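You operate a simulated robot arm through the tools that you are given. There is no shell and no other tool. Be economical: measure what you need, move in short steps, check, and stop when the job is done.

You run a simulated two-armed robot. Do the job below in one go: nothing can be reset, and whatever is moved stays where it is left.

## Task
Take the cap off the pot and lay it down on the jar end of the folding table.

The check looks at the end state, three seconds after you hand in, the way a careful person would. Anything else that was tipped, shoved, dropped, spilled or broken makes it a failure. Lids that push on must go on centred and level and be pressed home; caps that screw on are set level and turned clockwise until they are tight.

## Robot
Two 7-joint arms with two-finger parallel grippers on one trunk, on a base that drives. Base frame: it is fixed to the floor where the robot stands at the start and does not move with it; the origin is under the middle of the robot, x ahead of it, y to its left, z up. Lengths are in mm, angles in degrees, forces in N, time in s.
The left shoulder is at the start at [60, 189, 1203], the right one opposite. With the tool pointing down near the work surface each hand reaches from about 100 to 640 mm from the robot's upright axis, wherever it stands, measured 20 degrees to its own side. Places, roughly: pot [3500, -750, 1000]. Payload 3.43 kg a hand.
Tool frame (each hand has its own): the origin (TCP) lies between the finger pads and is the grasp point; the fingertips stand 30 mm ahead of it; z points along the fingers, y is the line along which they close. The gripper opens to 94 mm. The fingers are 28 mm wide and 10 mm thick; the gripper's body (50 by 96 mm) begins 55 mm behind the TCP.
Orientation is that of the tool frame in the base frame, as [roll, pitch, yaw] about the fixed x, y, z axes, in that order (R = Rz(yaw) Ry(pitch) Rx(roll)). With the fingers straight down and closing along the base's y, the tool's x points along the base's -x, its y along +y and its z along -z.

## Interface
- The arms move only by the tool play_rows. It takes "left_series", "right_series" or both (then of equal length, played together; a hand with none holds still); each is a list that holds one entry, the list of rows, each a list of 6 numbers: the shift along the tool's x, y, z in mm, then the turn, a rotation vector about the tool's x, y, z in rad. In form: [[[tx, ty, tz, rx, ry, rz], ...]]. A call has 1 to 20 rows; each row is the pose to reach, as a shift and turn from the pose commanded when the call began, along the tool's axes at that moment. "left_fingers" and "right_fingers" are, for a hand that has rows, the gripper command, from -1 (shut) to 1 (fully open), values between in proportion, set as the call begins (left out, the last holds). Each row takes 0.2 s and may step no farther than 50 mm and 8.6 degrees from the row before; otherwise, or with a gripper value out of range, the whole call is refused. A pose out of reach is approached as far as the arm can. The call stops where the force on the tool passes 40 N (or 10 N more than at its start, if that is more) or the arm is blocked; 0.2 s more then pass. The fingers move at their own pace (about 153 mm/s each) and stop on an object; they squeeze with about 37 N. The grip force told is the motor's: it shows also when the fingers shut on nothing. Time passes only in rows, and 0.2 s behind the last, so rows that repeat a pose let the fingers close. The reply holds the time, the measured pose of the TCP, the force on the tool along the base axes, the opening and the grip force, in the units named above and with some noise, with the torque about the TCP (base axes, N m) and any sound that the robot's microphone picked up.
- Cameras (640 x 400 px; columns grow to the right, rows downward): "scene" is now at [25.2, -14.7, 1763.8]; the picture's right is [-0.18, -0.98, 0.00], its down [-0.65, 0.12, -0.75] and it looks along [0.74, -0.14, -0.66] (base axes); focal length 262 px, centre (320, 200). "left" rides on the left gripper at [76, -14, -102] in its tool frame; the picture's right is [0.18, 0.98, 0.00], its down [-0.75, 0.14, -0.64] and it looks along [-0.63, 0.12, 0.77] (tool axes); focal length 243 px, centre (320, 200). "right" rides on the right gripper at [76, 14, -102] in its tool frame; the picture's right is [-0.18, 0.98, 0.00], its down [-0.75, -0.14, -0.64] and it looks along [-0.63, -0.12, 0.77] (tool axes); focal length 243 px, centre (320, 200). There is no depth. A picture from a camera that has moved, and an enlarged one, comes with that camera's place and axes in the base frame and with its lens.
- get_image(camera): a new picture of that camera. The clock stands still meanwhile.
- lift_body(by): slides the trunk up (or, below 0, down) by that many mm; the arms and the scene camera ride with it, the base frame stays. It gives what a move gives, with no picture.
- roll_base(legs): drives the robot by 1 to 6 legs, each [ahead, left, turn to the left] in mm, mm and degrees, along the robot's own axes; the way and the turn of a leg run together, so that a leg with both is an arc; at most 1500 mm and 180 degrees a leg. The arms and the cameras ride along, it lands a little off, and it stops where it bumps. It gives what a move gives.
- head_to(pan, tilt): turns the head with the scene camera to pan (to the left, within 86 degrees either way) and tilt (down, from -29 to 69), counted from straight ahead of the robot. It gives what a move gives.
- zoom(camera, box): a new picture of the part [left, top, right, bottom] of that camera's present view, enlarged. The clock stands still meanwhile.
- sign_off(): hands the job in; it is judged then, once.

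Go step by step. Nothing tells you exact positions but the pictures and the camera data: compare them with the known pose of the tool, close in by small moves and look again before you grip or let go. The budget is 135 turns and 102 pictures, counting those below and the enlarged ones. Unless the task says otherwise, let go and move clear before handing in, and close with one line.

The tools are called as a command line: name --argument value ..., lists and objects as JSON in quotes. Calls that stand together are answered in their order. play_rows: Moves the arms, as the interface text tells. Its arguments: {"type":"object","properties":{"left_series":{"type":"array"},"left_fingers":{"type":"number"},"right_series":{"type":"array"},"right_fingers":{"type":"number"}},"required":[]} The other tools are called the same way: lift_body (by) slides the trunk up or down; roll_base (legs) drives the base; head_to (pan, tilt) turns the head that bears the scene camera; get_image (camera) takes a picture; zoom (camera, box) takes an enlarged picture of a part of a camera's view; sign_off () hands the job in.

At the start:

```text
time: 0.0
left_eef_pos: [370.4, 182.4, 1217.6]
left_orientation: [180.0, 0.0, -180.0]
left_wrist_force: [0.2, 0.4, 0.4]
left_ft_torque: [-0.01, -0.01, -0.01]
left_gripper_width: 94.0
left_grasp_force: 0.0
right_eef_pos: [310.0, -158.9, 1188.7]
right_orientation: [180.0, -0.1, 180.0]
right_wrist_force: [1.0, -0.2, -0.7]
right_ft_torque: [0.02, -0.02, 0.02]
right_gripper_width: 94.0
right_grasp_force: 0.0
trunk travel left (down, up): [-875.0, 115.0]
robot x, y, heading: [-3.2, -2.0, -0.1]
head pan, tilt: [-10.4, 41.0]
```

scene: 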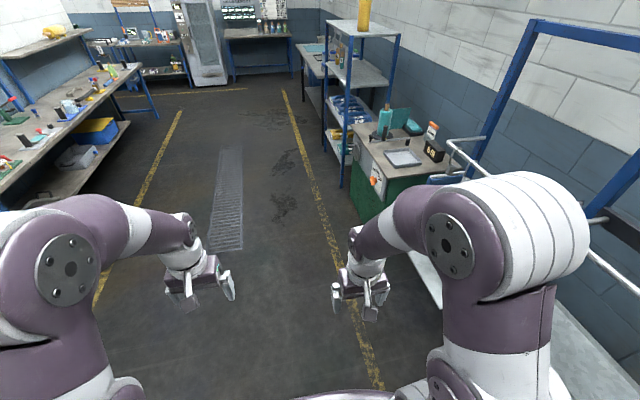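
right: 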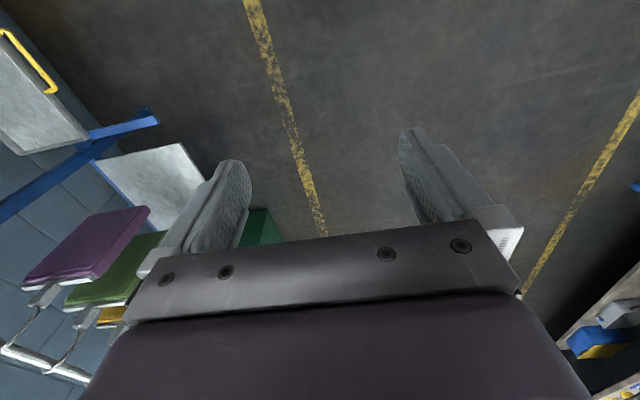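
left: 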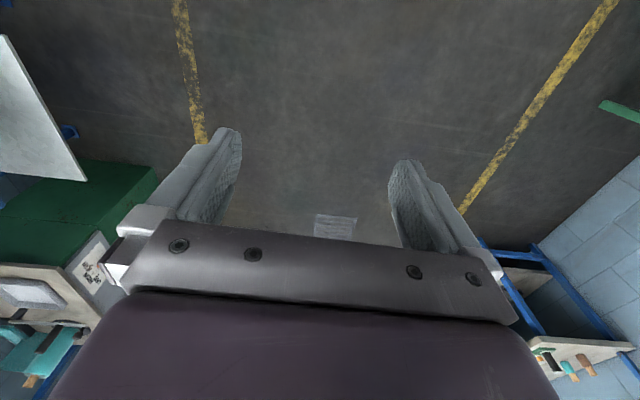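

I see a workshop with an aisle ahead; the pot should be about 3.5 m ahead and slightly right, behind the shelf. I'll level the head to look there.

head_to --pan -12 --tilt 15

get_image --camera "scene"

zoom --camera "scene" --box '[240, 120, 440, 245]'

```text
time: 0.9
left_eef_pos: [371.1, 182.1, 1217.2]
left_orientation: [180.0, 0.1, -180.0]
left_wrist_force: [0.6, -0.3, 1.3]
left_ft_torque: [-0.04, 0.02, 0.01]
left_gripper_width: 94.1
left_grasp_force: 0.0
right_eef_pos: [311.4, -158.9, 1189.0]
right_orientation: [-180.0, 0.0, 180.0]
right_wrist_force: [-0.1, -0.4, 0.9]
right_ft_torque: [0.0, 0.02, 0.0]
right_gripper_width: 93.9
right_grasp_force: 0.1
trunk travel left (down, up): [-875.0, 115.0]
robot x, y, heading: [-1.4, 3.4, -0.1]
head pan, tilt: [-12.0, 15.0]
```

```text
98 pictures are left
camera scene: at [33.6, -18.9, 1804.7], right [-0.21, -0.98, 0.0], down [-0.25, 0.05, -0.97], along [0.94, -0.2, -0.26], focal length 262 px, centre (320, 200)
```

scene: 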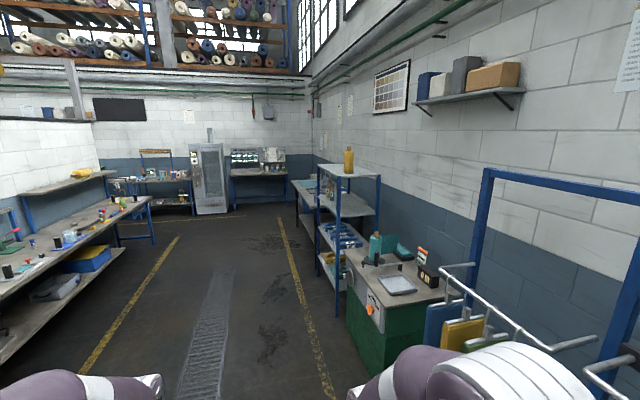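

```text
3.20 times, centred on (340, 182) of scene
camera zoom: at [33.6, -18.9, 1804.7], right [-0.21, -0.98, 0.0], down [-0.25, 0.05, -0.97], along [0.94, -0.2, -0.26], focal length 839 px, centre (256, 256)
```

zoom: 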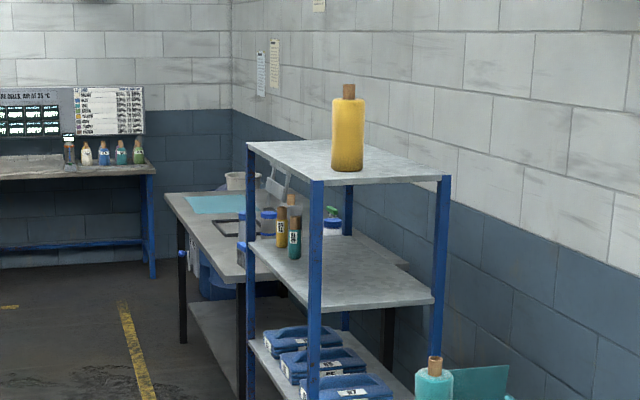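

The folding table stands behind the shelf. I'll drive down the aisle toward it.

roll_base --legs '[[1500, 0, 0], [1100, 0, 0]]'

head_to --pan -40 --tilt 35

get_image --camera "scene"

```text
time: 13.5
left_eef_pos: [2969.2, 139.4, 1218.8]
left_orientation: [-180.0, 0.0, 178.4]
left_wrist_force: [0.4, 0.6, -0.5]
left_ft_torque: [0.03, -0.02, 0.01]
left_gripper_width: 94.2
left_grasp_force: 0.1
right_eef_pos: [2901.0, -201.5, 1189.2]
right_orientation: [-180.0, 0.0, 178.5]
right_wrist_force: [-0.2, 0.0, 0.8]
right_ft_torque: [-0.01, -0.03, 0.02]
right_gripper_width: 93.9
right_grasp_force: 0.0
trunk travel left (down, up): [-875.0, 115.0]
robot x, y, heading: [2595.9, -34.6, -1.5]
head pan, tilt: [-12.0, 15.0]
```

```text
time: 14.5
left_eef_pos: [2969.6, 139.3, 1217.6]
left_orientation: [-180.0, 0.0, 178.5]
left_wrist_force: [0.6, -0.5, 0.2]
left_ft_torque: [-0.01, 0.02, 0.0]
left_gripper_width: 94.0
left_grasp_force: 0.1
right_eef_pos: [2901.7, -201.4, 1188.7]
right_orientation: [180.0, -0.1, 178.5]
right_wrist_force: [0.1, -0.3, 0.1]
right_ft_torque: [0.02, 0.02, -0.01]
right_gripper_width: 94.0
right_grasp_force: 0.1
trunk travel left (down, up): [-875.0, 115.0]
robot x, y, heading: [2593.1, -37.9, -1.3]
head pan, tilt: [-40.0, 35.0]
```

```text
96 pictures are left
camera scene: at [2603.0, -90.2, 1772.8], right [-0.66, -0.75, 0.0], down [-0.43, 0.38, -0.82], along [0.61, -0.54, -0.57], focal length 262 px, centre (320, 200)
```

scene: 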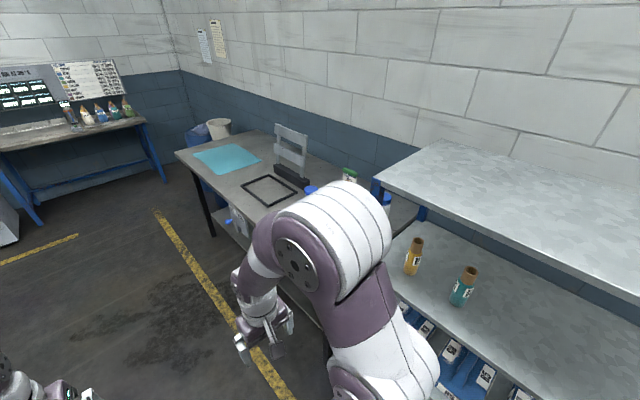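

The table lies ahead to the right with the pot hidden behind my arm. I'll drive further and turn to face the table.

roll_base --legs '[[800, 60, 0], [0, 0, -88]]'

head_to --pan 0 --tilt 40

get_image --camera "scene"

```text
time: 22.4
left_eef_pos: [3601.5, -350.2, 1217.7]
left_orientation: [180.0, 0.1, 93.2]
left_wrist_force: [0.3, 0.8, -0.7]
left_ft_torque: [0.02, -0.05, -0.01]
left_gripper_width: 94.0
left_grasp_force: 0.0
right_eef_pos: [3257.8, -310.2, 1188.6]
right_orientation: [180.0, 0.0, 93.2]
right_wrist_force: [-1.2, 1.1, 1.0]
right_ft_torque: [-0.01, 0.02, -0.01]
right_gripper_width: 93.9
right_grasp_force: 0.1
trunk travel left (down, up): [-875.0, 115.0]
robot x, y, heading: [3398.2, 10.0, -86.9]
head pan, tilt: [-40.0, 35.0]
```

```text
time: 23.5
left_eef_pos: [3602.2, -351.3, 1218.8]
left_orientation: [180.0, 0.0, 93.2]
left_wrist_force: [-0.6, 0.0, -0.7]
left_ft_torque: [-0.01, -0.03, -0.01]
left_gripper_width: 93.9
left_grasp_force: 0.0
right_eef_pos: [3258.2, -310.2, 1188.0]
right_orientation: [-179.9, 0.1, 93.2]
right_wrist_force: [0.3, 0.0, -0.8]
right_ft_torque: [-0.02, 0.02, -0.01]
right_gripper_width: 93.9
right_grasp_force: 0.0
trunk travel left (down, up): [-875.0, 115.0]
robot x, y, heading: [3397.4, 11.2, -86.8]
head pan, tilt: [0.0, 40.0]
```

```text
95 pictures are left
camera scene: at [3402.4, -15.3, 1765.2], right [-1.0, -0.06, 0.0], down [-0.04, 0.64, -0.77], along [0.04, -0.76, -0.64], focal length 262 px, centre (320, 200)
```

scene: 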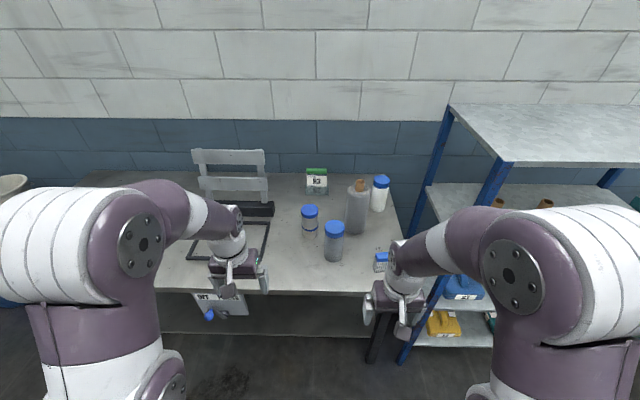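

zoom --camera "scene" --box '[260, 150, 420, 250]'

zoom --camera "scene" --box '[60, 130, 420, 355]'

```text
4.00 times, centred on (340, 200) of scene
camera zoom: at [3402.4, -15.3, 1765.2], right [-1.0, -0.06, 0.0], down [-0.04, 0.64, -0.77], along [0.04, -0.76, -0.64], focal length 1049 px, centre (240, 200)
```

zoom: 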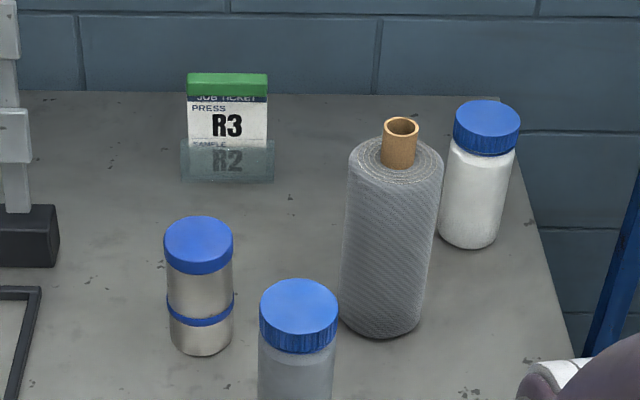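

```text
1.78 times, centred on (240, 242) of scene
camera zoom: at [3402.4, -15.3, 1765.2], right [-1.0, -0.06, 0.0], down [-0.04, 0.64, -0.77], along [0.04, -0.76, -0.64], focal length 466 px, centre (462, 124)
```

zoom: 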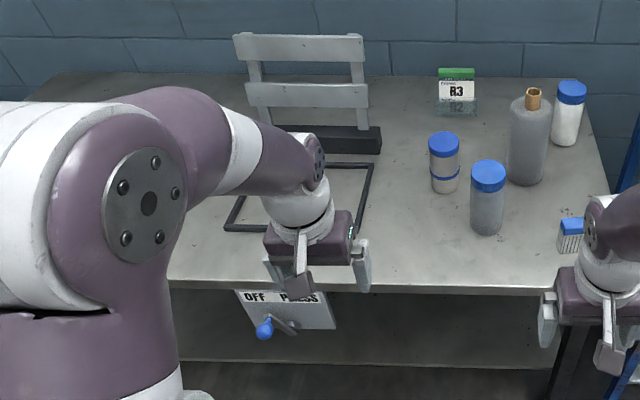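

The pot seems to be the steel tin with the blue cap near x≈3490; jars are at the right end. I'll look at the rest of the table and closer in.

head_to --pan 35 --tilt 40

get_image --camera "scene"

get_image --camera "left"

get_image --camera "right"

```text
time: 24.5
left_eef_pos: [3600.8, -349.8, 1216.8]
left_orientation: [-180.0, 0.0, 93.1]
left_wrist_force: [0.5, 0.7, 0.9]
left_ft_torque: [0.01, -0.02, -0.02]
left_gripper_width: 93.8
left_grasp_force: 0.0
right_eef_pos: [3257.4, -310.2, 1188.9]
right_orientation: [180.0, 0.0, 93.2]
right_wrist_force: [-0.6, 0.1, -0.9]
right_ft_torque: [0.0, 0.0, -0.01]
right_gripper_width: 94.0
right_grasp_force: 0.0
trunk travel left (down, up): [-875.0, 115.0]
robot x, y, heading: [3396.8, 9.7, -86.9]
head pan, tilt: [35.0, 40.0]
```

```text
92 pictures are left
camera scene: at [3450.1, 2.7, 1765.2], right [-0.79, -0.62, 0.0], down [-0.4, 0.51, -0.77], along [0.47, -0.6, -0.64], focal length 262 px, centre (320, 200)
```

scene: 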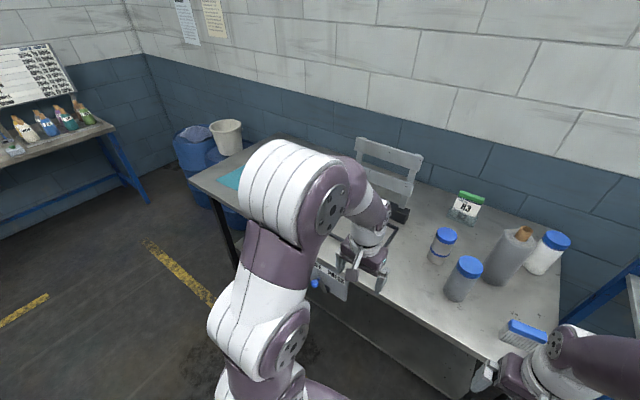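

```text
91 pictures are left
camera left: at [3583.2, -274.8, 1321.0], right [0.97, 0.24, 0.0], down [0.18, -0.74, 0.64], along [0.15, -0.62, -0.77], focal length 243 px, centre (320, 200)
```

left: 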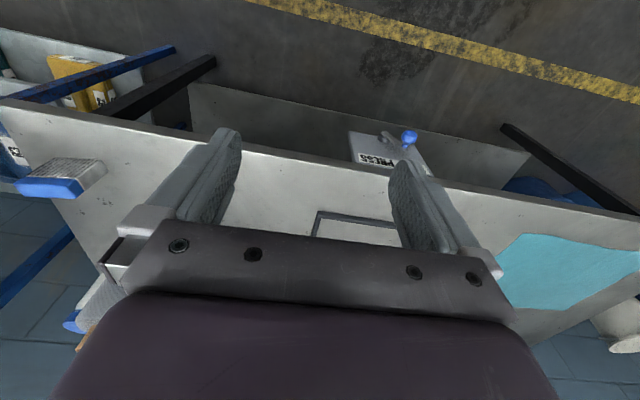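

```text
90 pictures are left
camera right: at [3268.2, -233.2, 1290.9], right [0.99, -0.13, 0.0], down [-0.1, -0.76, 0.64], along [-0.08, -0.64, -0.77], focal length 243 px, centre (320, 200)
```

right: 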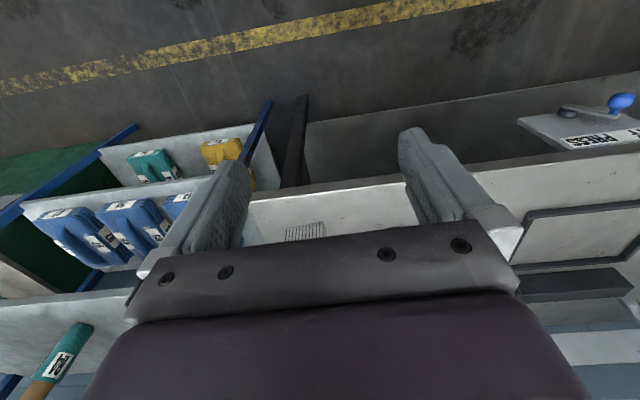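

The jars mark the right (low x) end; the other end has the teal mat. I'll close in a bit and raise the trunk, then measure with a vertical baseline.

roll_base --legs '[[150, 0, -3]]'

head_to --pan 0 --tilt 50

get_image --camera "scene"

zoom --camera "scene" --box '[240, 120, 440, 245]'

lift_body --by 110

zoom --camera "scene" --box '[240, 120, 440, 245]'

```text
time: 25.9
left_eef_pos: [3587.2, -508.4, 1219.8]
left_orientation: [-180.0, 0.0, 90.2]
left_wrist_force: [1.0, -0.6, 0.4]
left_ft_torque: [-0.01, -0.02, -0.06]
left_gripper_width: 93.8
left_grasp_force: 0.1
right_eef_pos: [3245.9, -450.5, 1188.6]
right_orientation: [-180.0, 0.1, 90.1]
right_wrist_force: [0.9, 0.0, -0.5]
right_ft_torque: [-0.06, 0.01, -0.04]
right_gripper_width: 94.0
right_grasp_force: 0.0
trunk travel left (down, up): [-875.0, 115.0]
robot x, y, heading: [3405.0, -143.4, -89.9]
head pan, tilt: [35.0, 40.0]
```

```text
time: 26.9
left_eef_pos: [3588.1, -511.0, 1218.6]
left_orientation: [-179.9, -0.1, 90.1]
left_wrist_force: [0.0, 0.5, 0.3]
left_ft_torque: [-0.01, 0.0, 0.0]
left_gripper_width: 93.9
left_grasp_force: 0.0
right_eef_pos: [3245.0, -452.7, 1189.0]
right_orientation: [180.0, 0.1, 90.1]
right_wrist_force: [1.5, 0.2, 0.3]
right_ft_torque: [0.02, 0.0, -0.02]
right_gripper_width: 93.9
right_grasp_force: 0.0
trunk travel left (down, up): [-875.0, 115.0]
robot x, y, heading: [3402.3, -140.5, -90.1]
head pan, tilt: [0.0, 50.0]
```

```text
89 pictures are left
camera scene: at [3405.7, -157.1, 1751.1], right [-1.0, 0.0, 0.0], down [0.0, 0.77, -0.64], along [0.0, -0.64, -0.77], focal length 262 px, centre (320, 200)
```

scene: 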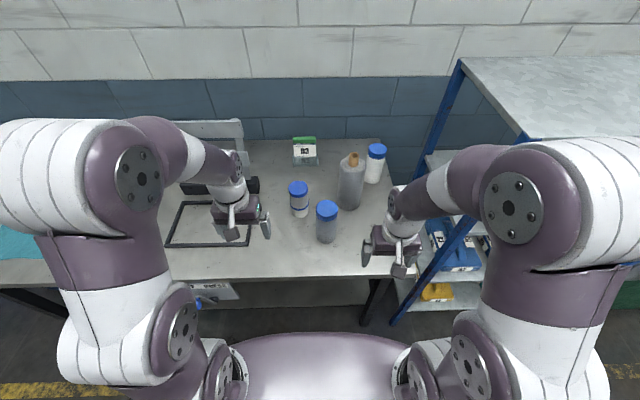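

```text
3.20 times, centred on (340, 182) of scene
camera zoom: at [3405.7, -157.1, 1751.1], right [-1.0, 0.0, 0.0], down [0.0, 0.77, -0.64], along [0.0, -0.64, -0.77], focal length 839 px, centre (256, 256)
```

zoom: 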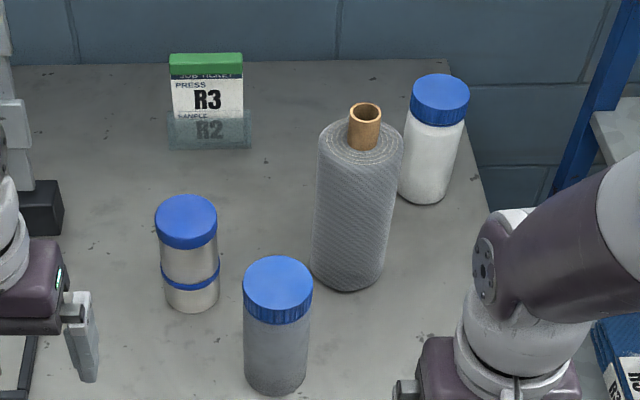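

```text
time: 28.3
left_eef_pos: [3588.0, -511.2, 1326.9]
left_orientation: [-180.0, 0.0, 90.2]
left_wrist_force: [0.0, -0.4, 0.6]
left_ft_torque: [0.03, -0.03, 0.01]
left_gripper_width: 94.1
left_grasp_force: 0.1
right_eef_pos: [3245.3, -452.7, 1298.3]
right_orientation: [-180.0, 0.0, 90.2]
right_wrist_force: [0.3, -0.1, 0.1]
right_ft_torque: [0.02, 0.0, -0.01]
right_gripper_width: 94.2
right_grasp_force: 0.1
trunk travel left (down, up): [-985.0, 5.0]
robot x, y, heading: [3402.1, -144.0, -90.0]
head pan, tilt: [0.0, 50.0]
```

```text
3.20 times, centred on (340, 182) of scene
camera zoom: at [3405.6, -157.9, 1861.0], right [-1.0, 0.0, 0.0], down [0.0, 0.77, -0.64], along [0.0, -0.64, -0.77], focal length 839 px, centre (256, 256)
```

zoom: 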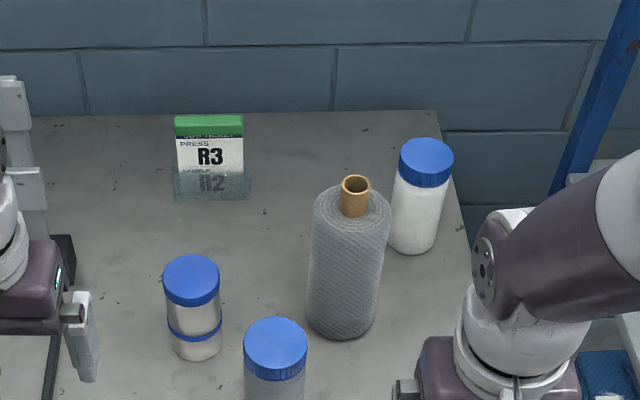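

The pot (steel tin, blue cap) is about [3486, -805], cap top ≈1045; table edge y≈-520. I'll look straight down to see the clearance of my base before driving closer.

head_to --pan 0 --tilt 69

get_image --camera "scene"

```text
time: 29.1
left_eef_pos: [3587.7, -511.7, 1327.4]
left_orientation: [180.0, -0.1, 90.2]
left_wrist_force: [0.0, -0.4, -0.7]
left_ft_torque: [0.0, -0.01, 0.05]
left_gripper_width: 94.1
left_grasp_force: 0.0
right_eef_pos: [3245.2, -454.1, 1298.9]
right_orientation: [-180.0, 0.0, 90.2]
right_wrist_force: [0.0, -0.2, 0.7]
right_ft_torque: [-0.02, -0.01, -0.01]
right_gripper_width: 94.1
right_grasp_force: 0.1
trunk travel left (down, up): [-985.0, 5.0]
robot x, y, heading: [3401.6, -142.2, -89.7]
head pan, tilt: [0.0, 68.8]
```

```text
86 pictures are left
camera scene: at [3405.5, -136.9, 1839.1], right [-1.0, 0.0, 0.0], down [0.0, 0.93, -0.36], along [0.0, -0.36, -0.93], focal length 262 px, centre (320, 200)
```

scene: 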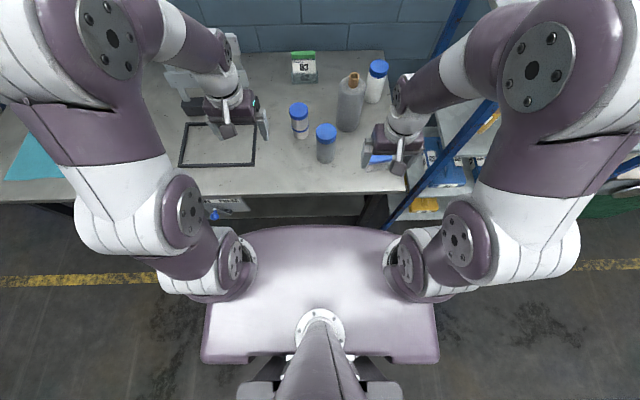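

The wide plate rides with the trunk, so there seems to be room; I'll edge forward 100 mm in two legs and slightly right.

roll_base --legs '[[50, -20, 0], [50, -20, 0]]'

head_to --pan 0 --tilt 55

get_image --camera "scene"

```text
time: 30.6
left_eef_pos: [3552.0, -599.1, 1331.7]
left_orientation: [-179.9, 0.6, 90.2]
left_wrist_force: [0.3, 2.3, 0.7]
left_ft_torque: [-0.1, 0.03, 0.02]
left_gripper_width: 93.9
left_grasp_force: 0.0
right_eef_pos: [3211.7, -539.2, 1303.0]
right_orientation: [-179.9, 0.6, 90.2]
right_wrist_force: [0.6, 0.9, 0.4]
right_ft_torque: [-0.13, 0.03, 0.02]
right_gripper_width: 94.2
right_grasp_force: 0.0
trunk travel left (down, up): [-985.0, 5.0]
robot x, y, heading: [3361.5, -239.1, -89.8]
head pan, tilt: [0.0, 68.8]
```

```text
time: 31.4
left_eef_pos: [3548.8, -608.1, 1328.7]
left_orientation: [180.0, 0.1, 90.1]
left_wrist_force: [-0.3, 0.4, 0.0]
left_ft_torque: [-0.02, 0.0, -0.01]
left_gripper_width: 93.8
left_grasp_force: 0.1
right_eef_pos: [3206.4, -550.1, 1300.5]
right_orientation: [180.0, 0.0, 90.1]
right_wrist_force: [-0.3, 0.5, 0.2]
right_ft_torque: [0.0, -0.03, 0.0]
right_gripper_width: 94.2
right_grasp_force: 0.1
trunk travel left (down, up): [-985.0, 5.0]
robot x, y, heading: [3370.2, -240.4, -89.7]
head pan, tilt: [0.0, 55.0]
```

```text
85 pictures are left
camera scene: at [3367.5, -249.5, 1854.5], right [-1.0, 0.0, 0.0], down [0.0, 0.82, -0.57], along [0.0, -0.57, -0.82], focal length 262 px, centre (320, 200)
```

scene: 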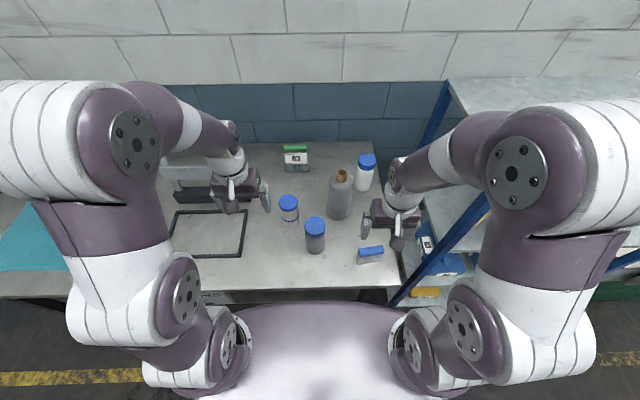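

No bump. I'll zoom on the table for a measurement and see free space.

zoom --camera "scene" --box '[240, 140, 400, 240]'

zoom --camera "scene" --box '[260, 190, 420, 290]'

```text
4.00 times, centred on (320, 190) of scene
camera zoom: at [3367.5, -249.5, 1854.5], right [-1.0, 0.0, 0.0], down [0.0, 0.82, -0.57], along [0.0, -0.57, -0.82], focal length 1049 px, centre (320, 240)
```

zoom: 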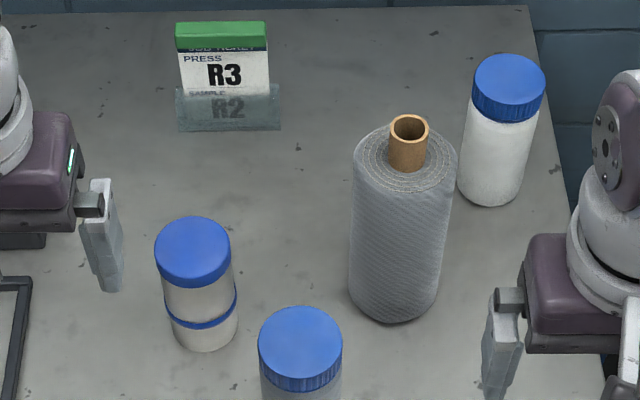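

```text
4.00 times, centred on (340, 240) of scene
camera zoom: at [3367.5, -249.5, 1854.5], right [-1.0, 0.0, 0.0], down [0.0, 0.82, -0.57], along [0.0, -0.57, -0.82], focal length 1049 px, centre (240, 40)
```

zoom: 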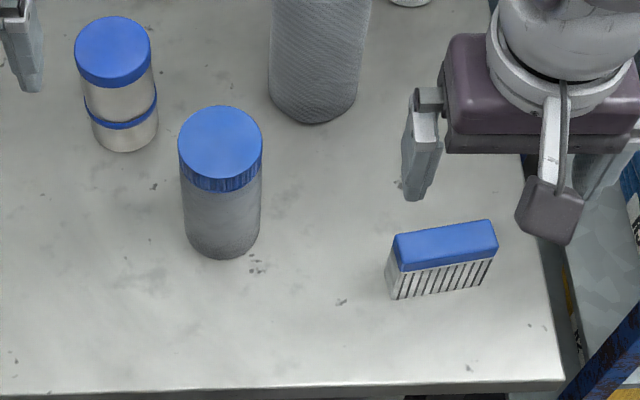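

I take the cap at about [3484, -792], top ≈1060, table ≈915. Next: bring the left hand over the pot at height ~1230 and look.

play_rows --left_series '[[[-36, -13, 20, 0, 0, 0], [-72, -26, 40, 0, 0, 0], [-108, -39, 60, 0, 0, 0], [-145, -52, 80, 0, 0, 0], [-182, -65, 100, 0, 0, 0]]]' --left_fingers 1

get_image --camera "left"

zoom --camera "scene" --box '[240, 140, 400, 240]'

```text
time: 32.6
left_eef_pos: [3481.7, -796.1, 1226.7]
left_orientation: [-180.0, -0.1, 90.2]
left_wrist_force: [1.1, -0.5, -0.1]
left_ft_torque: [0.07, -0.02, 0.0]
left_gripper_width: 94.0
left_grasp_force: 0.1
right_eef_pos: [3205.5, -553.9, 1297.8]
right_orientation: [-179.9, -0.1, 90.2]
right_wrist_force: [-0.2, 0.4, 0.4]
right_ft_torque: [0.06, -0.02, -0.01]
right_gripper_width: 94.2
right_grasp_force: 0.1
trunk travel left (down, up): [-985.0, 5.0]
robot x, y, heading: [3364.0, -243.2, -89.8]
head pan, tilt: [0.0, 55.0]
```

```text
82 pictures are left
camera left: at [3467.5, -720.1, 1329.6], right [0.98, 0.19, 0.0], down [0.14, -0.75, 0.64], along [0.12, -0.63, -0.77], focal length 243 px, centre (320, 200)
```

left: 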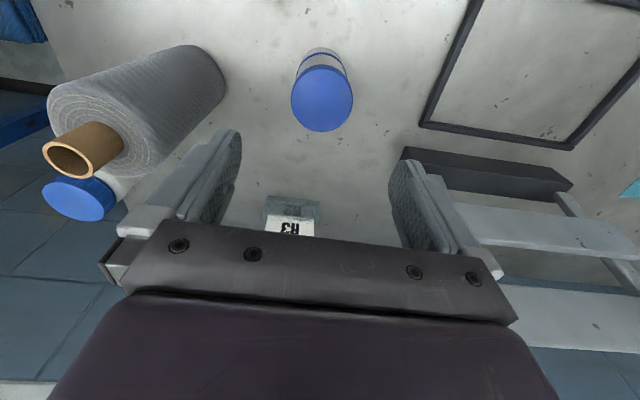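

```text
4.00 times, centred on (320, 190) of scene
camera zoom: at [3366.0, -255.5, 1854.5], right [-1.0, 0.0, 0.0], down [0.0, 0.82, -0.57], along [0.0, -0.57, -0.82], focal length 1049 px, centre (320, 240)
```

zoom: 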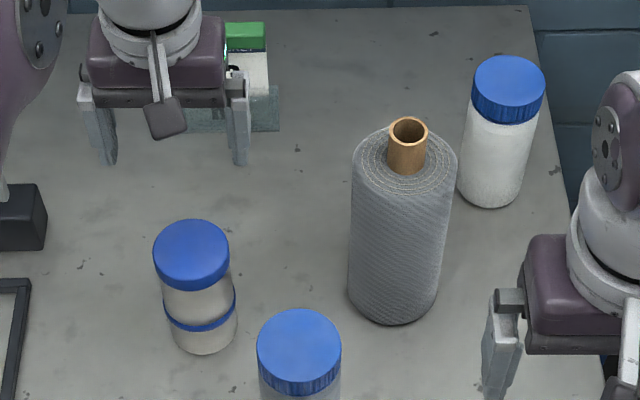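

The two views intersect at cap top ≈[3485, -804, 1054], Ø≈72. I'll descend to TCP z≈1110 and check alignment.

play_rows --left_series '[[[-4, 1, 40, 0, 0, 0], [-8, 3, 80, 0, 0, 0], [-8, 3, 110, 0, 0, 0], [-8, 3, 110, 0, 0, 0]]]'

get_image --camera "left"

zoom --camera "scene" --box '[220, 140, 380, 240]'

```text
time: 33.6
left_eef_pos: [3483.8, -799.5, 1116.6]
left_orientation: [-179.9, 0.1, 90.2]
left_wrist_force: [-0.2, 0.1, -0.8]
left_ft_torque: [0.02, 0.01, 0.03]
left_gripper_width: 93.8
left_grasp_force: 0.0
right_eef_pos: [3206.9, -552.3, 1299.6]
right_orientation: [180.0, 0.0, 90.2]
right_wrist_force: [0.3, -0.2, 0.1]
right_ft_torque: [0.0, -0.01, 0.04]
right_gripper_width: 94.1
right_grasp_force: 0.1
trunk travel left (down, up): [-985.0, 5.0]
robot x, y, heading: [3364.5, -240.4, -89.8]
head pan, tilt: [0.0, 55.0]
```

```text
80 pictures are left
camera left: at [3470.0, -723.5, 1219.6], right [0.98, 0.19, 0.0], down [0.14, -0.75, 0.64], along [0.12, -0.63, -0.77], focal length 243 px, centre (320, 200)
```

left: 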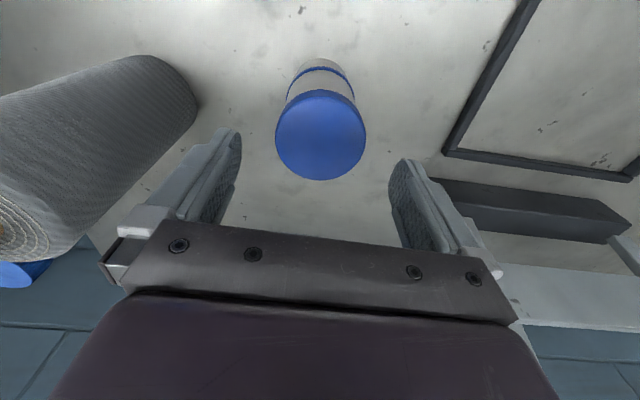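

```text
4.00 times, centred on (300, 190) of scene
camera zoom: at [3366.0, -252.3, 1854.5], right [-1.0, 0.0, 0.0], down [0.0, 0.82, -0.57], along [0.0, -0.57, -0.82], focal length 1049 px, centre (400, 240)
```

zoom: 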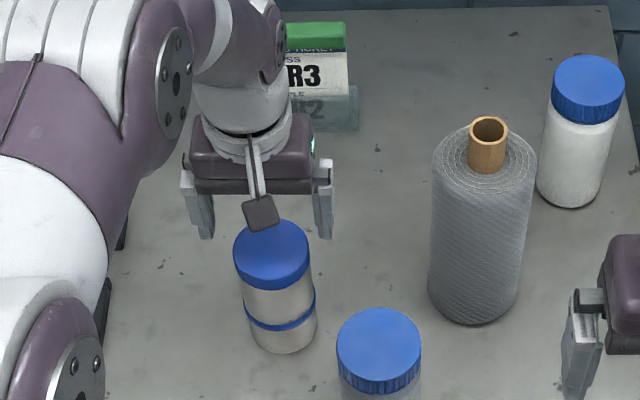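

Alignment is within a few mm; cap Ø≈67. I descend so the fingertips sit just at the cap's lower rim, then look before gripping.

play_rows --left_series '[[[-3, 1, 30, 0, 0, 0], [-3, 1, 55, 0, 0, 0], [-3, 1, 66, 0, 0, 0], [-3, 1, 66, 0, 0, 0]]]'

get_image --camera "left"

zoom --camera "scene" --box '[240, 165, 336, 225]'

```text
time: 34.6
left_eef_pos: [3485.5, -803.7, 1050.5]
left_orientation: [180.0, 0.0, 90.2]
left_wrist_force: [-0.1, -0.6, 0.8]
left_ft_torque: [0.02, -0.01, 0.0]
left_gripper_width: 94.0
left_grasp_force: 0.0
right_eef_pos: [3206.4, -553.9, 1298.4]
right_orientation: [180.0, 0.0, 90.2]
right_wrist_force: [0.0, 0.3, -0.6]
right_ft_torque: [0.0, 0.02, -0.03]
right_gripper_width: 94.1
right_grasp_force: 0.1
trunk travel left (down, up): [-985.0, 5.0]
robot x, y, heading: [3361.7, -241.4, -89.8]
head pan, tilt: [0.0, 55.0]
```

```text
78 pictures are left
camera left: at [3471.2, -727.3, 1154.9], right [0.98, 0.19, 0.0], down [0.14, -0.75, 0.64], along [0.12, -0.63, -0.77], focal length 243 px, centre (320, 200)
```

left: 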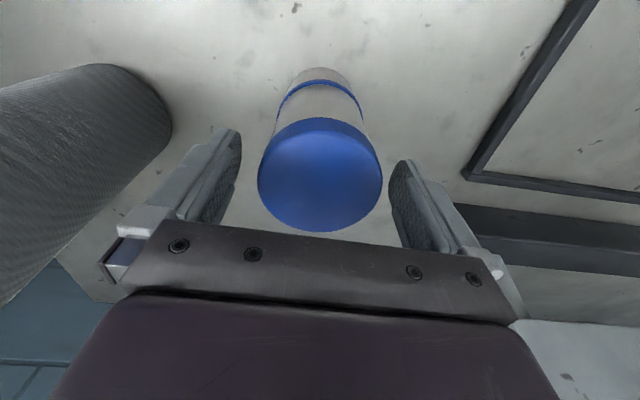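

```text
6.67 times, centred on (288, 195) of scene
camera zoom: at [3366.1, -253.3, 1854.5], right [-1.0, 0.0, 0.0], down [0.0, 0.82, -0.57], along [0.0, -0.57, -0.82], focal length 1748 px, centre (533, 233)
```

zoom: 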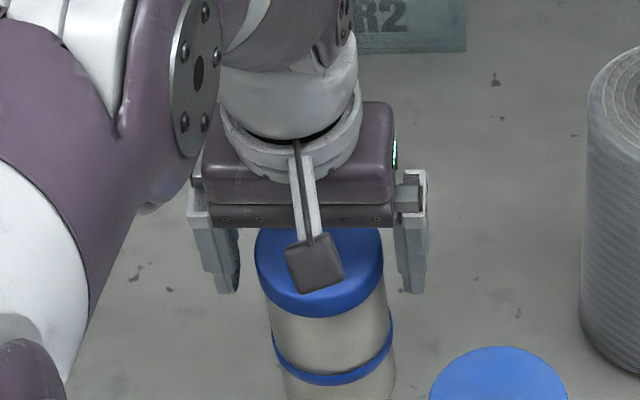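

The cap top is at ≈1042, so the tips at 1020 overlap most of it; I lower 8 mm more and close.

play_rows --left_series '[[[0, 0, 8, 0, 0, 0], [0, 0, 8, 0, 0, 0]]]'

play_rows --left_series '[[[0, 0, 0, 0, 0, 0], [0, 0, 0, 0, 0, 0], [0, 0, 0, 0, 0, 0]]]' --left_fingers -1

zoom --camera "scene" --box '[240, 165, 336, 225]'

get_image --camera "left"

```text
time: 35.2
left_eef_pos: [3485.6, -802.3, 1043.5]
left_orientation: [180.0, 0.0, 90.2]
left_wrist_force: [-0.1, 0.3, -0.3]
left_ft_torque: [-0.01, 0.03, -0.04]
left_gripper_width: 94.0
left_grasp_force: 0.1
right_eef_pos: [3205.0, -553.2, 1298.7]
right_orientation: [180.0, 0.1, 90.2]
right_wrist_force: [0.5, 0.1, -1.8]
right_ft_torque: [-0.03, 0.01, 0.01]
right_gripper_width: 93.9
right_grasp_force: 0.0
trunk travel left (down, up): [-985.0, 5.0]
robot x, y, heading: [3364.6, -240.6, -89.8]
head pan, tilt: [0.0, 55.0]
```

```text
time: 36.0
left_eef_pos: [3487.1, -803.3, 1045.0]
left_orientation: [-180.0, 0.0, 90.2]
left_wrist_force: [1.8, -0.5, 0.7]
left_ft_torque: [-0.03, 0.04, 0.01]
left_gripper_width: 73.0
left_grasp_force: 37.0
right_eef_pos: [3206.1, -551.7, 1299.4]
right_orientation: [-179.9, 0.0, 90.2]
right_wrist_force: [-0.2, 0.8, 0.0]
right_ft_torque: [-0.01, -0.02, 0.01]
right_gripper_width: 94.1
right_grasp_force: 0.1
trunk travel left (down, up): [-985.0, 5.0]
robot x, y, heading: [3365.9, -238.8, -89.8]
head pan, tilt: [0.0, 55.0]
```

```text
6.67 times, centred on (288, 195) of scene
camera zoom: at [3366.2, -253.0, 1854.5], right [-1.0, 0.0, 0.0], down [0.0, 0.82, -0.57], along [0.0, -0.57, -0.82], focal length 1748 px, centre (533, 233)
```

zoom: 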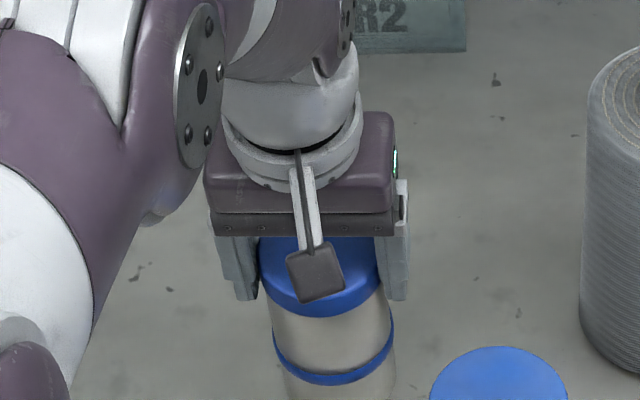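

```text
75 pictures are left
camera left: at [3471.6, -727.1, 1147.1], right [0.98, 0.19, 0.0], down [0.14, -0.75, 0.64], along [0.12, -0.63, -0.77], focal length 243 px, centre (320, 200)
```

left: 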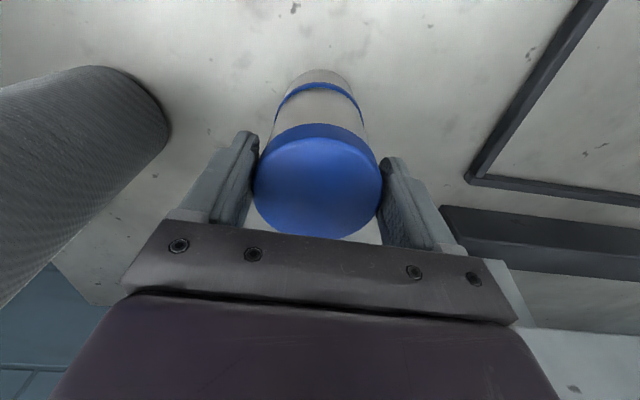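

Gripped at 73 mm with 37 N. I test with a small upward pull and read the force.

play_rows --left_series '[[[0, 0, -1, 0, 0, 0], [0, 0, -3, 0, 0, 0], [0, 0, -4, 0, 0, 0]]]'

zoom --camera "scene" --box '[240, 165, 336, 225]'

```text
time: 36.8
left_eef_pos: [3487.5, -803.6, 1047.8]
left_orientation: [-179.9, 0.0, 90.2]
left_wrist_force: [-0.1, 0.1, -1.6]
left_ft_torque: [0.05, 0.0, 0.03]
left_gripper_width: 73.3
left_grasp_force: 37.1
right_eef_pos: [3205.5, -552.4, 1298.5]
right_orientation: [-179.9, 0.0, 90.2]
right_wrist_force: [0.2, -0.3, -0.2]
right_ft_torque: [-0.02, -0.02, 0.0]
right_gripper_width: 93.7
right_grasp_force: 0.1
trunk travel left (down, up): [-985.0, 5.0]
robot x, y, heading: [3364.5, -240.9, -89.7]
head pan, tilt: [0.0, 55.0]
```

```text
6.67 times, centred on (288, 195) of scene
camera zoom: at [3366.1, -253.4, 1854.5], right [-1.0, 0.0, 0.0], down [0.0, 0.82, -0.57], along [0.0, -0.57, -0.82], focal length 1748 px, centre (533, 233)
```

zoom: 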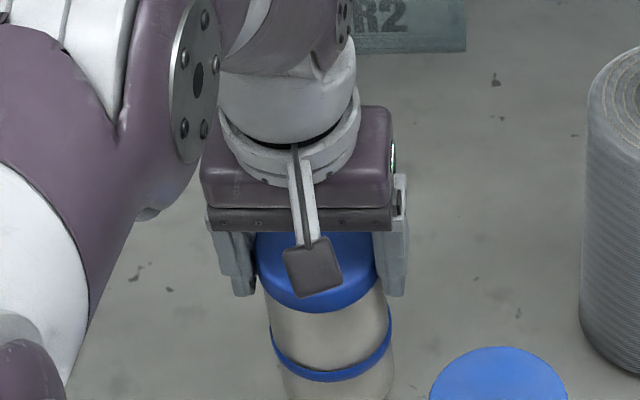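

The band moved up with the cap, so the whole pot may be lifting. I check its bottom.

zoom --camera "scene" --box '[256, 190, 320, 230]'

play_rows --left_series '[[[0, 0, 2, 0, 0, 0], [0, 0, 5, 0, 0, 0], [0, 0, 5, 0, 0, 0]]]'

zoom --camera "scene" --box '[256, 190, 320, 230]'

```text
10.00 times, centred on (288, 210) of scene
camera zoom: at [3366.1, -253.4, 1854.5], right [-1.0, 0.0, 0.0], down [0.0, 0.82, -0.57], along [0.0, -0.57, -0.82], focal length 2622 px, centre (640, 100)
```

zoom: 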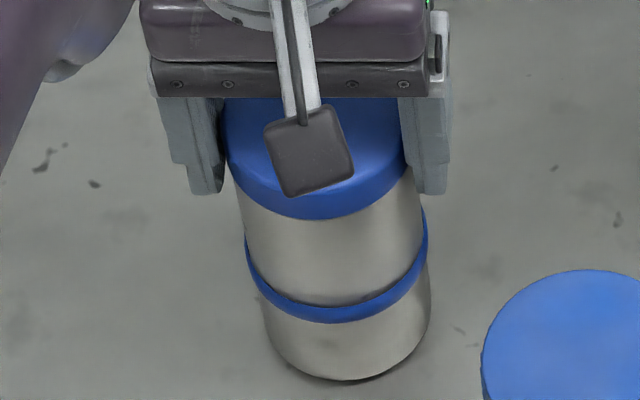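

```text
time: 37.6
left_eef_pos: [3488.1, -804.3, 1044.5]
left_orientation: [179.9, 0.1, 90.2]
left_wrist_force: [0.5, 1.3, 4.9]
left_ft_torque: [0.13, 0.14, 0.01]
left_gripper_width: 73.1
left_grasp_force: 36.7
right_eef_pos: [3205.3, -553.1, 1298.4]
right_orientation: [-179.9, 0.1, 90.2]
right_wrist_force: [0.1, 1.0, -0.2]
right_ft_torque: [0.01, 0.02, -0.01]
right_gripper_width: 94.0
right_grasp_force: 0.1
trunk travel left (down, up): [-985.0, 5.0]
robot x, y, heading: [3362.5, -238.5, -89.9]
head pan, tilt: [0.0, 55.0]
```

```text
10.00 times, centred on (288, 210) of scene
camera zoom: at [3366.2, -252.6, 1854.6], right [-1.0, 0.0, 0.0], down [0.0, 0.82, -0.57], along [0.0, -0.57, -0.82], focal length 2622 px, centre (640, 100)
```

zoom: 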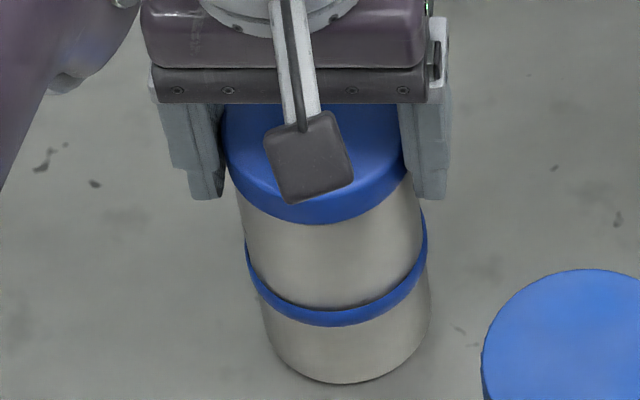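

The whole pot lifted (now set back down on the table), so the body must be held. Plan: the left hand will hold the body from the front-left, tilted, and the right hand will take the cap from above. First I release and withdraw the left hand.

play_rows --left_series '[[[0, 0, -1, 0, 0, 0], [0, 0, -1, 0, 0, 0], [0, 0, -1, 0, 0, 0]]]' --left_fingers 1

play_rows --left_series '[[[0, 0, -30, 0, 0, 0], [0, 0, -75, 0, 0, 0], [0, 0, -120, 0, 0, 0], [0, 0, -160, 0, 0, 0], [40, 0, -180, 0, 0, 0], [85, 0, -180, 0, 0, 0], [130, 0, -180, 0, 0, 0], [170, 0, -180, 0, 0, 0], [210, 0, -180, 0, 0, 0]]]'

roll_base --legs '[[0, 150, 0]]'

get_image --camera "scene"

```text
time: 38.4
left_eef_pos: [3488.2, -804.4, 1044.4]
left_orientation: [180.0, 0.0, 90.2]
left_wrist_force: [-0.4, -0.3, -0.1]
left_ft_torque: [-0.02, 0.01, -0.04]
left_gripper_width: 93.9
left_grasp_force: 0.1
right_eef_pos: [3205.0, -553.1, 1299.7]
right_orientation: [-180.0, 0.0, 90.1]
right_wrist_force: [-0.3, 0.2, 0.5]
right_ft_torque: [0.01, 0.01, -0.01]
right_gripper_width: 94.0
right_grasp_force: 0.0
trunk travel left (down, up): [-985.0, 5.0]
robot x, y, heading: [3361.6, -239.2, -90.0]
head pan, tilt: [0.0, 55.0]
```

```text
time: 40.4
left_eef_pos: [3487.1, -590.6, 1222.8]
left_orientation: [-180.0, 0.1, 90.3]
left_wrist_force: [0.3, 0.6, -0.7]
left_ft_torque: [0.0, 0.05, 0.0]
left_gripper_width: 94.1
left_grasp_force: 0.1
right_eef_pos: [3206.7, -551.3, 1299.5]
right_orientation: [180.0, 0.1, 90.1]
right_wrist_force: [0.5, 0.2, -0.7]
right_ft_torque: [-0.02, -0.04, 0.01]
right_gripper_width: 94.2
right_grasp_force: 0.0
trunk travel left (down, up): [-985.0, 5.0]
robot x, y, heading: [3363.7, -243.0, -89.8]
head pan, tilt: [0.0, 55.0]
```

```text
time: 41.8
left_eef_pos: [3636.7, -591.6, 1223.6]
left_orientation: [179.8, -0.1, 90.4]
left_wrist_force: [-0.6, 0.0, -0.3]
left_ft_torque: [0.02, -0.03, 0.01]
left_gripper_width: 93.9
left_grasp_force: 0.1
right_eef_pos: [3355.8, -551.4, 1298.5]
right_orientation: [179.9, 0.1, 90.3]
right_wrist_force: [-0.1, -0.1, -0.6]
right_ft_torque: [0.01, -0.03, -0.01]
right_gripper_width: 93.9
right_grasp_force: 0.1
trunk travel left (down, up): [-985.0, 5.0]
robot x, y, heading: [3513.7, -241.0, -89.9]
head pan, tilt: [0.0, 55.0]
```

```text
71 pictures are left
camera scene: at [3513.3, -252.3, 1854.5], right [-1.0, -0.01, 0.0], down [0.0, 0.82, -0.57], along [0.0, -0.57, -0.82], focal length 262 px, centre (320, 200)
```

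scene: 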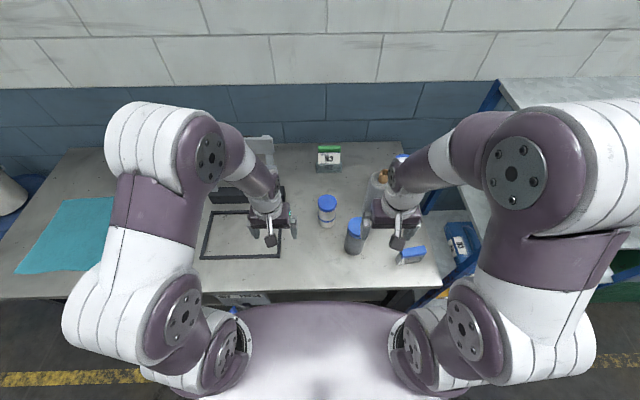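

The robot is shifted. Now I turn the left hand by 35° yaw and then tilt it 60° toward the pot, in free air.

play_rows --left_series '[[[0, 0, 0, 0, 0, 0.122], [0, 0, 0, 0, 0, 0.244], [0, 0, 0, 0, 0, 0.366], [0, 0, 0, 0, 0, 0.488], [0, 0, 0, 0, 0, 0.611]]]'

play_rows --left_series '[[[0, 0, 0, 0, -0.131, 0], [0, 0, 0, 0, -0.262, 0], [0, 0, 0, 0, -0.393, 0], [0, 0, 0, 0, -0.524, 0], [0, 0, 0, 0, -0.654, 0], [0, 0, 0, 0, -0.785, 0], [0, 0, 0, 0, -0.916, 0], [0, 0, 0, 0, -1.047, 0], [0, 0, 0, 0, -1.047, 0]]]'

get_image --camera "scene"

get_image --camera "left"

```text
time: 43.0
left_eef_pos: [3638.7, -591.8, 1222.9]
left_orientation: [180.0, 0.0, 55.2]
left_wrist_force: [0.2, 0.3, 0.4]
left_ft_torque: [0.02, 0.02, 0.02]
left_gripper_width: 94.0
left_grasp_force: 0.1
right_eef_pos: [3356.0, -552.7, 1298.7]
right_orientation: [-180.0, 0.0, 90.4]
right_wrist_force: [-0.6, -0.2, 0.6]
right_ft_torque: [-0.01, 0.0, -0.02]
right_gripper_width: 94.0
right_grasp_force: 0.1
trunk travel left (down, up): [-985.0, 5.0]
robot x, y, heading: [3516.4, -238.4, -89.6]
head pan, tilt: [0.0, 55.0]
```

```text
time: 45.0
left_eef_pos: [3647.4, -620.8, 1229.5]
left_orientation: [-179.5, 59.9, 55.7]
left_wrist_force: [0.7, 0.4, -0.2]
left_ft_torque: [-0.03, 0.03, -0.02]
left_gripper_width: 93.9
left_grasp_force: 0.1
left hand out of reach, approached as far as the arm can: row 4, 7, 8, 9
right_eef_pos: [3357.2, -552.2, 1298.2]
right_orientation: [-180.0, -0.1, 90.3]
right_wrist_force: [-0.4, 0.1, 0.5]
right_ft_torque: [-0.02, -0.02, -0.03]
right_gripper_width: 93.9
right_grasp_force: 0.0
trunk travel left (down, up): [-985.0, 5.0]
robot x, y, heading: [3514.1, -240.6, -89.7]
head pan, tilt: [0.0, 55.0]
```

```text
70 pictures are left
camera scene: at [3517.3, -251.7, 1854.5], right [-1.0, -0.01, 0.0], down [0.0, 0.82, -0.57], along [0.0, -0.57, -0.82], focal length 262 px, centre (320, 200)
```

scene: 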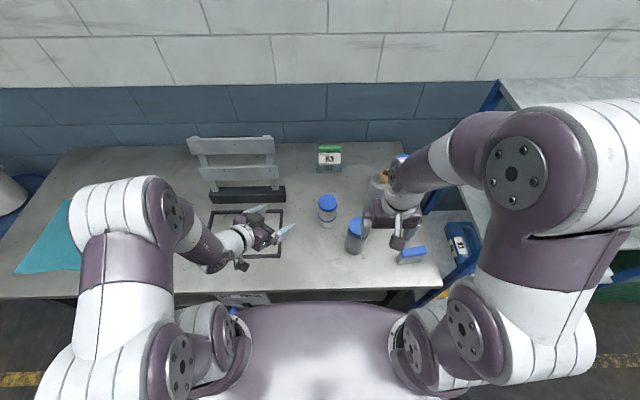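

```text
69 pictures are left
camera left: at [3707.6, -508.0, 1215.5], right [0.86, -0.49, -0.16], down [0.22, 0.06, 0.97], along [-0.46, -0.87, 0.16], focal length 243 px, centre (320, 200)
```

left: 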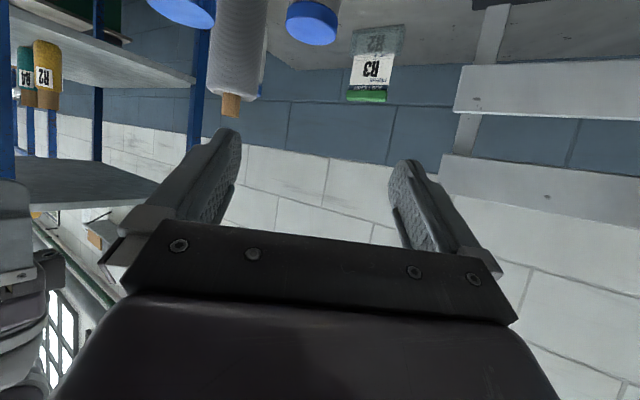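

The left hand is tilted and clear. I bring it to a standoff about 120 mm from the pot's body along the approach line.

play_rows --left_series '[[[18, -5, 34, 0, 0, 0], [35, -10, 69, 0, 0, 0], [53, -14, 103, 0, 0, 0], [71, -19, 138, 0, 0, 0], [88, -24, 172, 0, 0, 0], [106, -29, 207, 0, 0, 0], [106, -29, 207, 0, 0, 0]]]'

get_image --camera "left"

get_image --camera "scene"

```text
time: 46.6
left_eef_pos: [3555.4, -722.1, 1032.9]
left_orientation: [-179.1, 59.9, 56.0]
left_wrist_force: [-0.5, -0.2, -0.5]
left_ft_torque: [-0.02, -0.02, -0.03]
left_gripper_width: 94.2
left_grasp_force: 0.0
left hand out of reach, approached as far as the arm can: row 2, 3, 4, 5, 6, 7
right_eef_pos: [3358.8, -551.9, 1298.9]
right_orientation: [-180.0, 0.1, 90.3]
right_wrist_force: [0.0, -1.3, -0.6]
right_ft_torque: [0.0, 0.02, -0.02]
right_gripper_width: 94.2
right_grasp_force: 0.1
trunk travel left (down, up): [-985.0, 5.0]
robot x, y, heading: [3515.0, -240.2, -89.9]
head pan, tilt: [0.0, 55.0]
```

```text
68 pictures are left
camera left: at [3616.0, -607.8, 1018.6], right [0.86, -0.49, -0.17], down [0.22, 0.06, 0.97], along [-0.46, -0.87, 0.16], focal length 243 px, centre (320, 200)
```

left: 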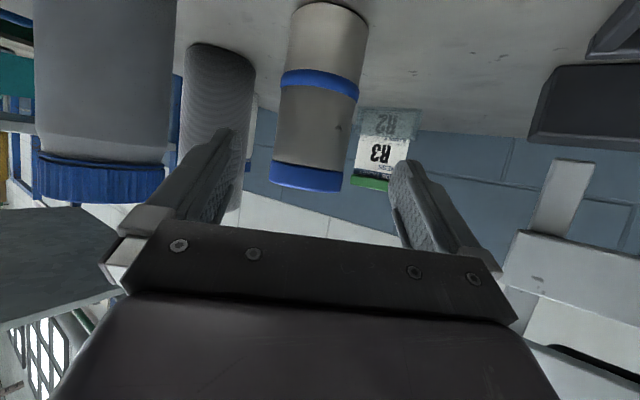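

```text
67 pictures are left
camera scene: at [3517.6, -251.9, 1854.5], right [-1.0, -0.01, 0.0], down [0.0, 0.82, -0.57], along [0.0, -0.57, -0.82], focal length 262 px, centre (320, 200)
```

scene: 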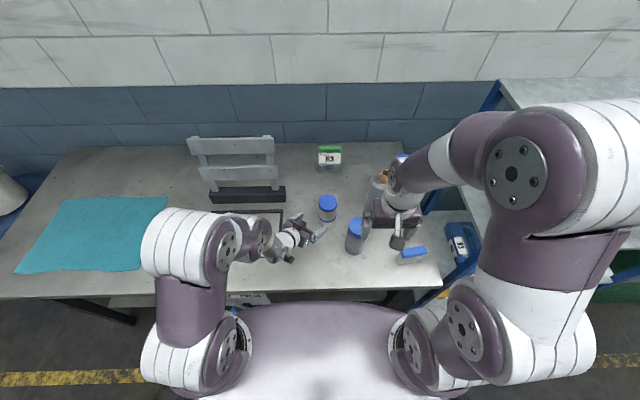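

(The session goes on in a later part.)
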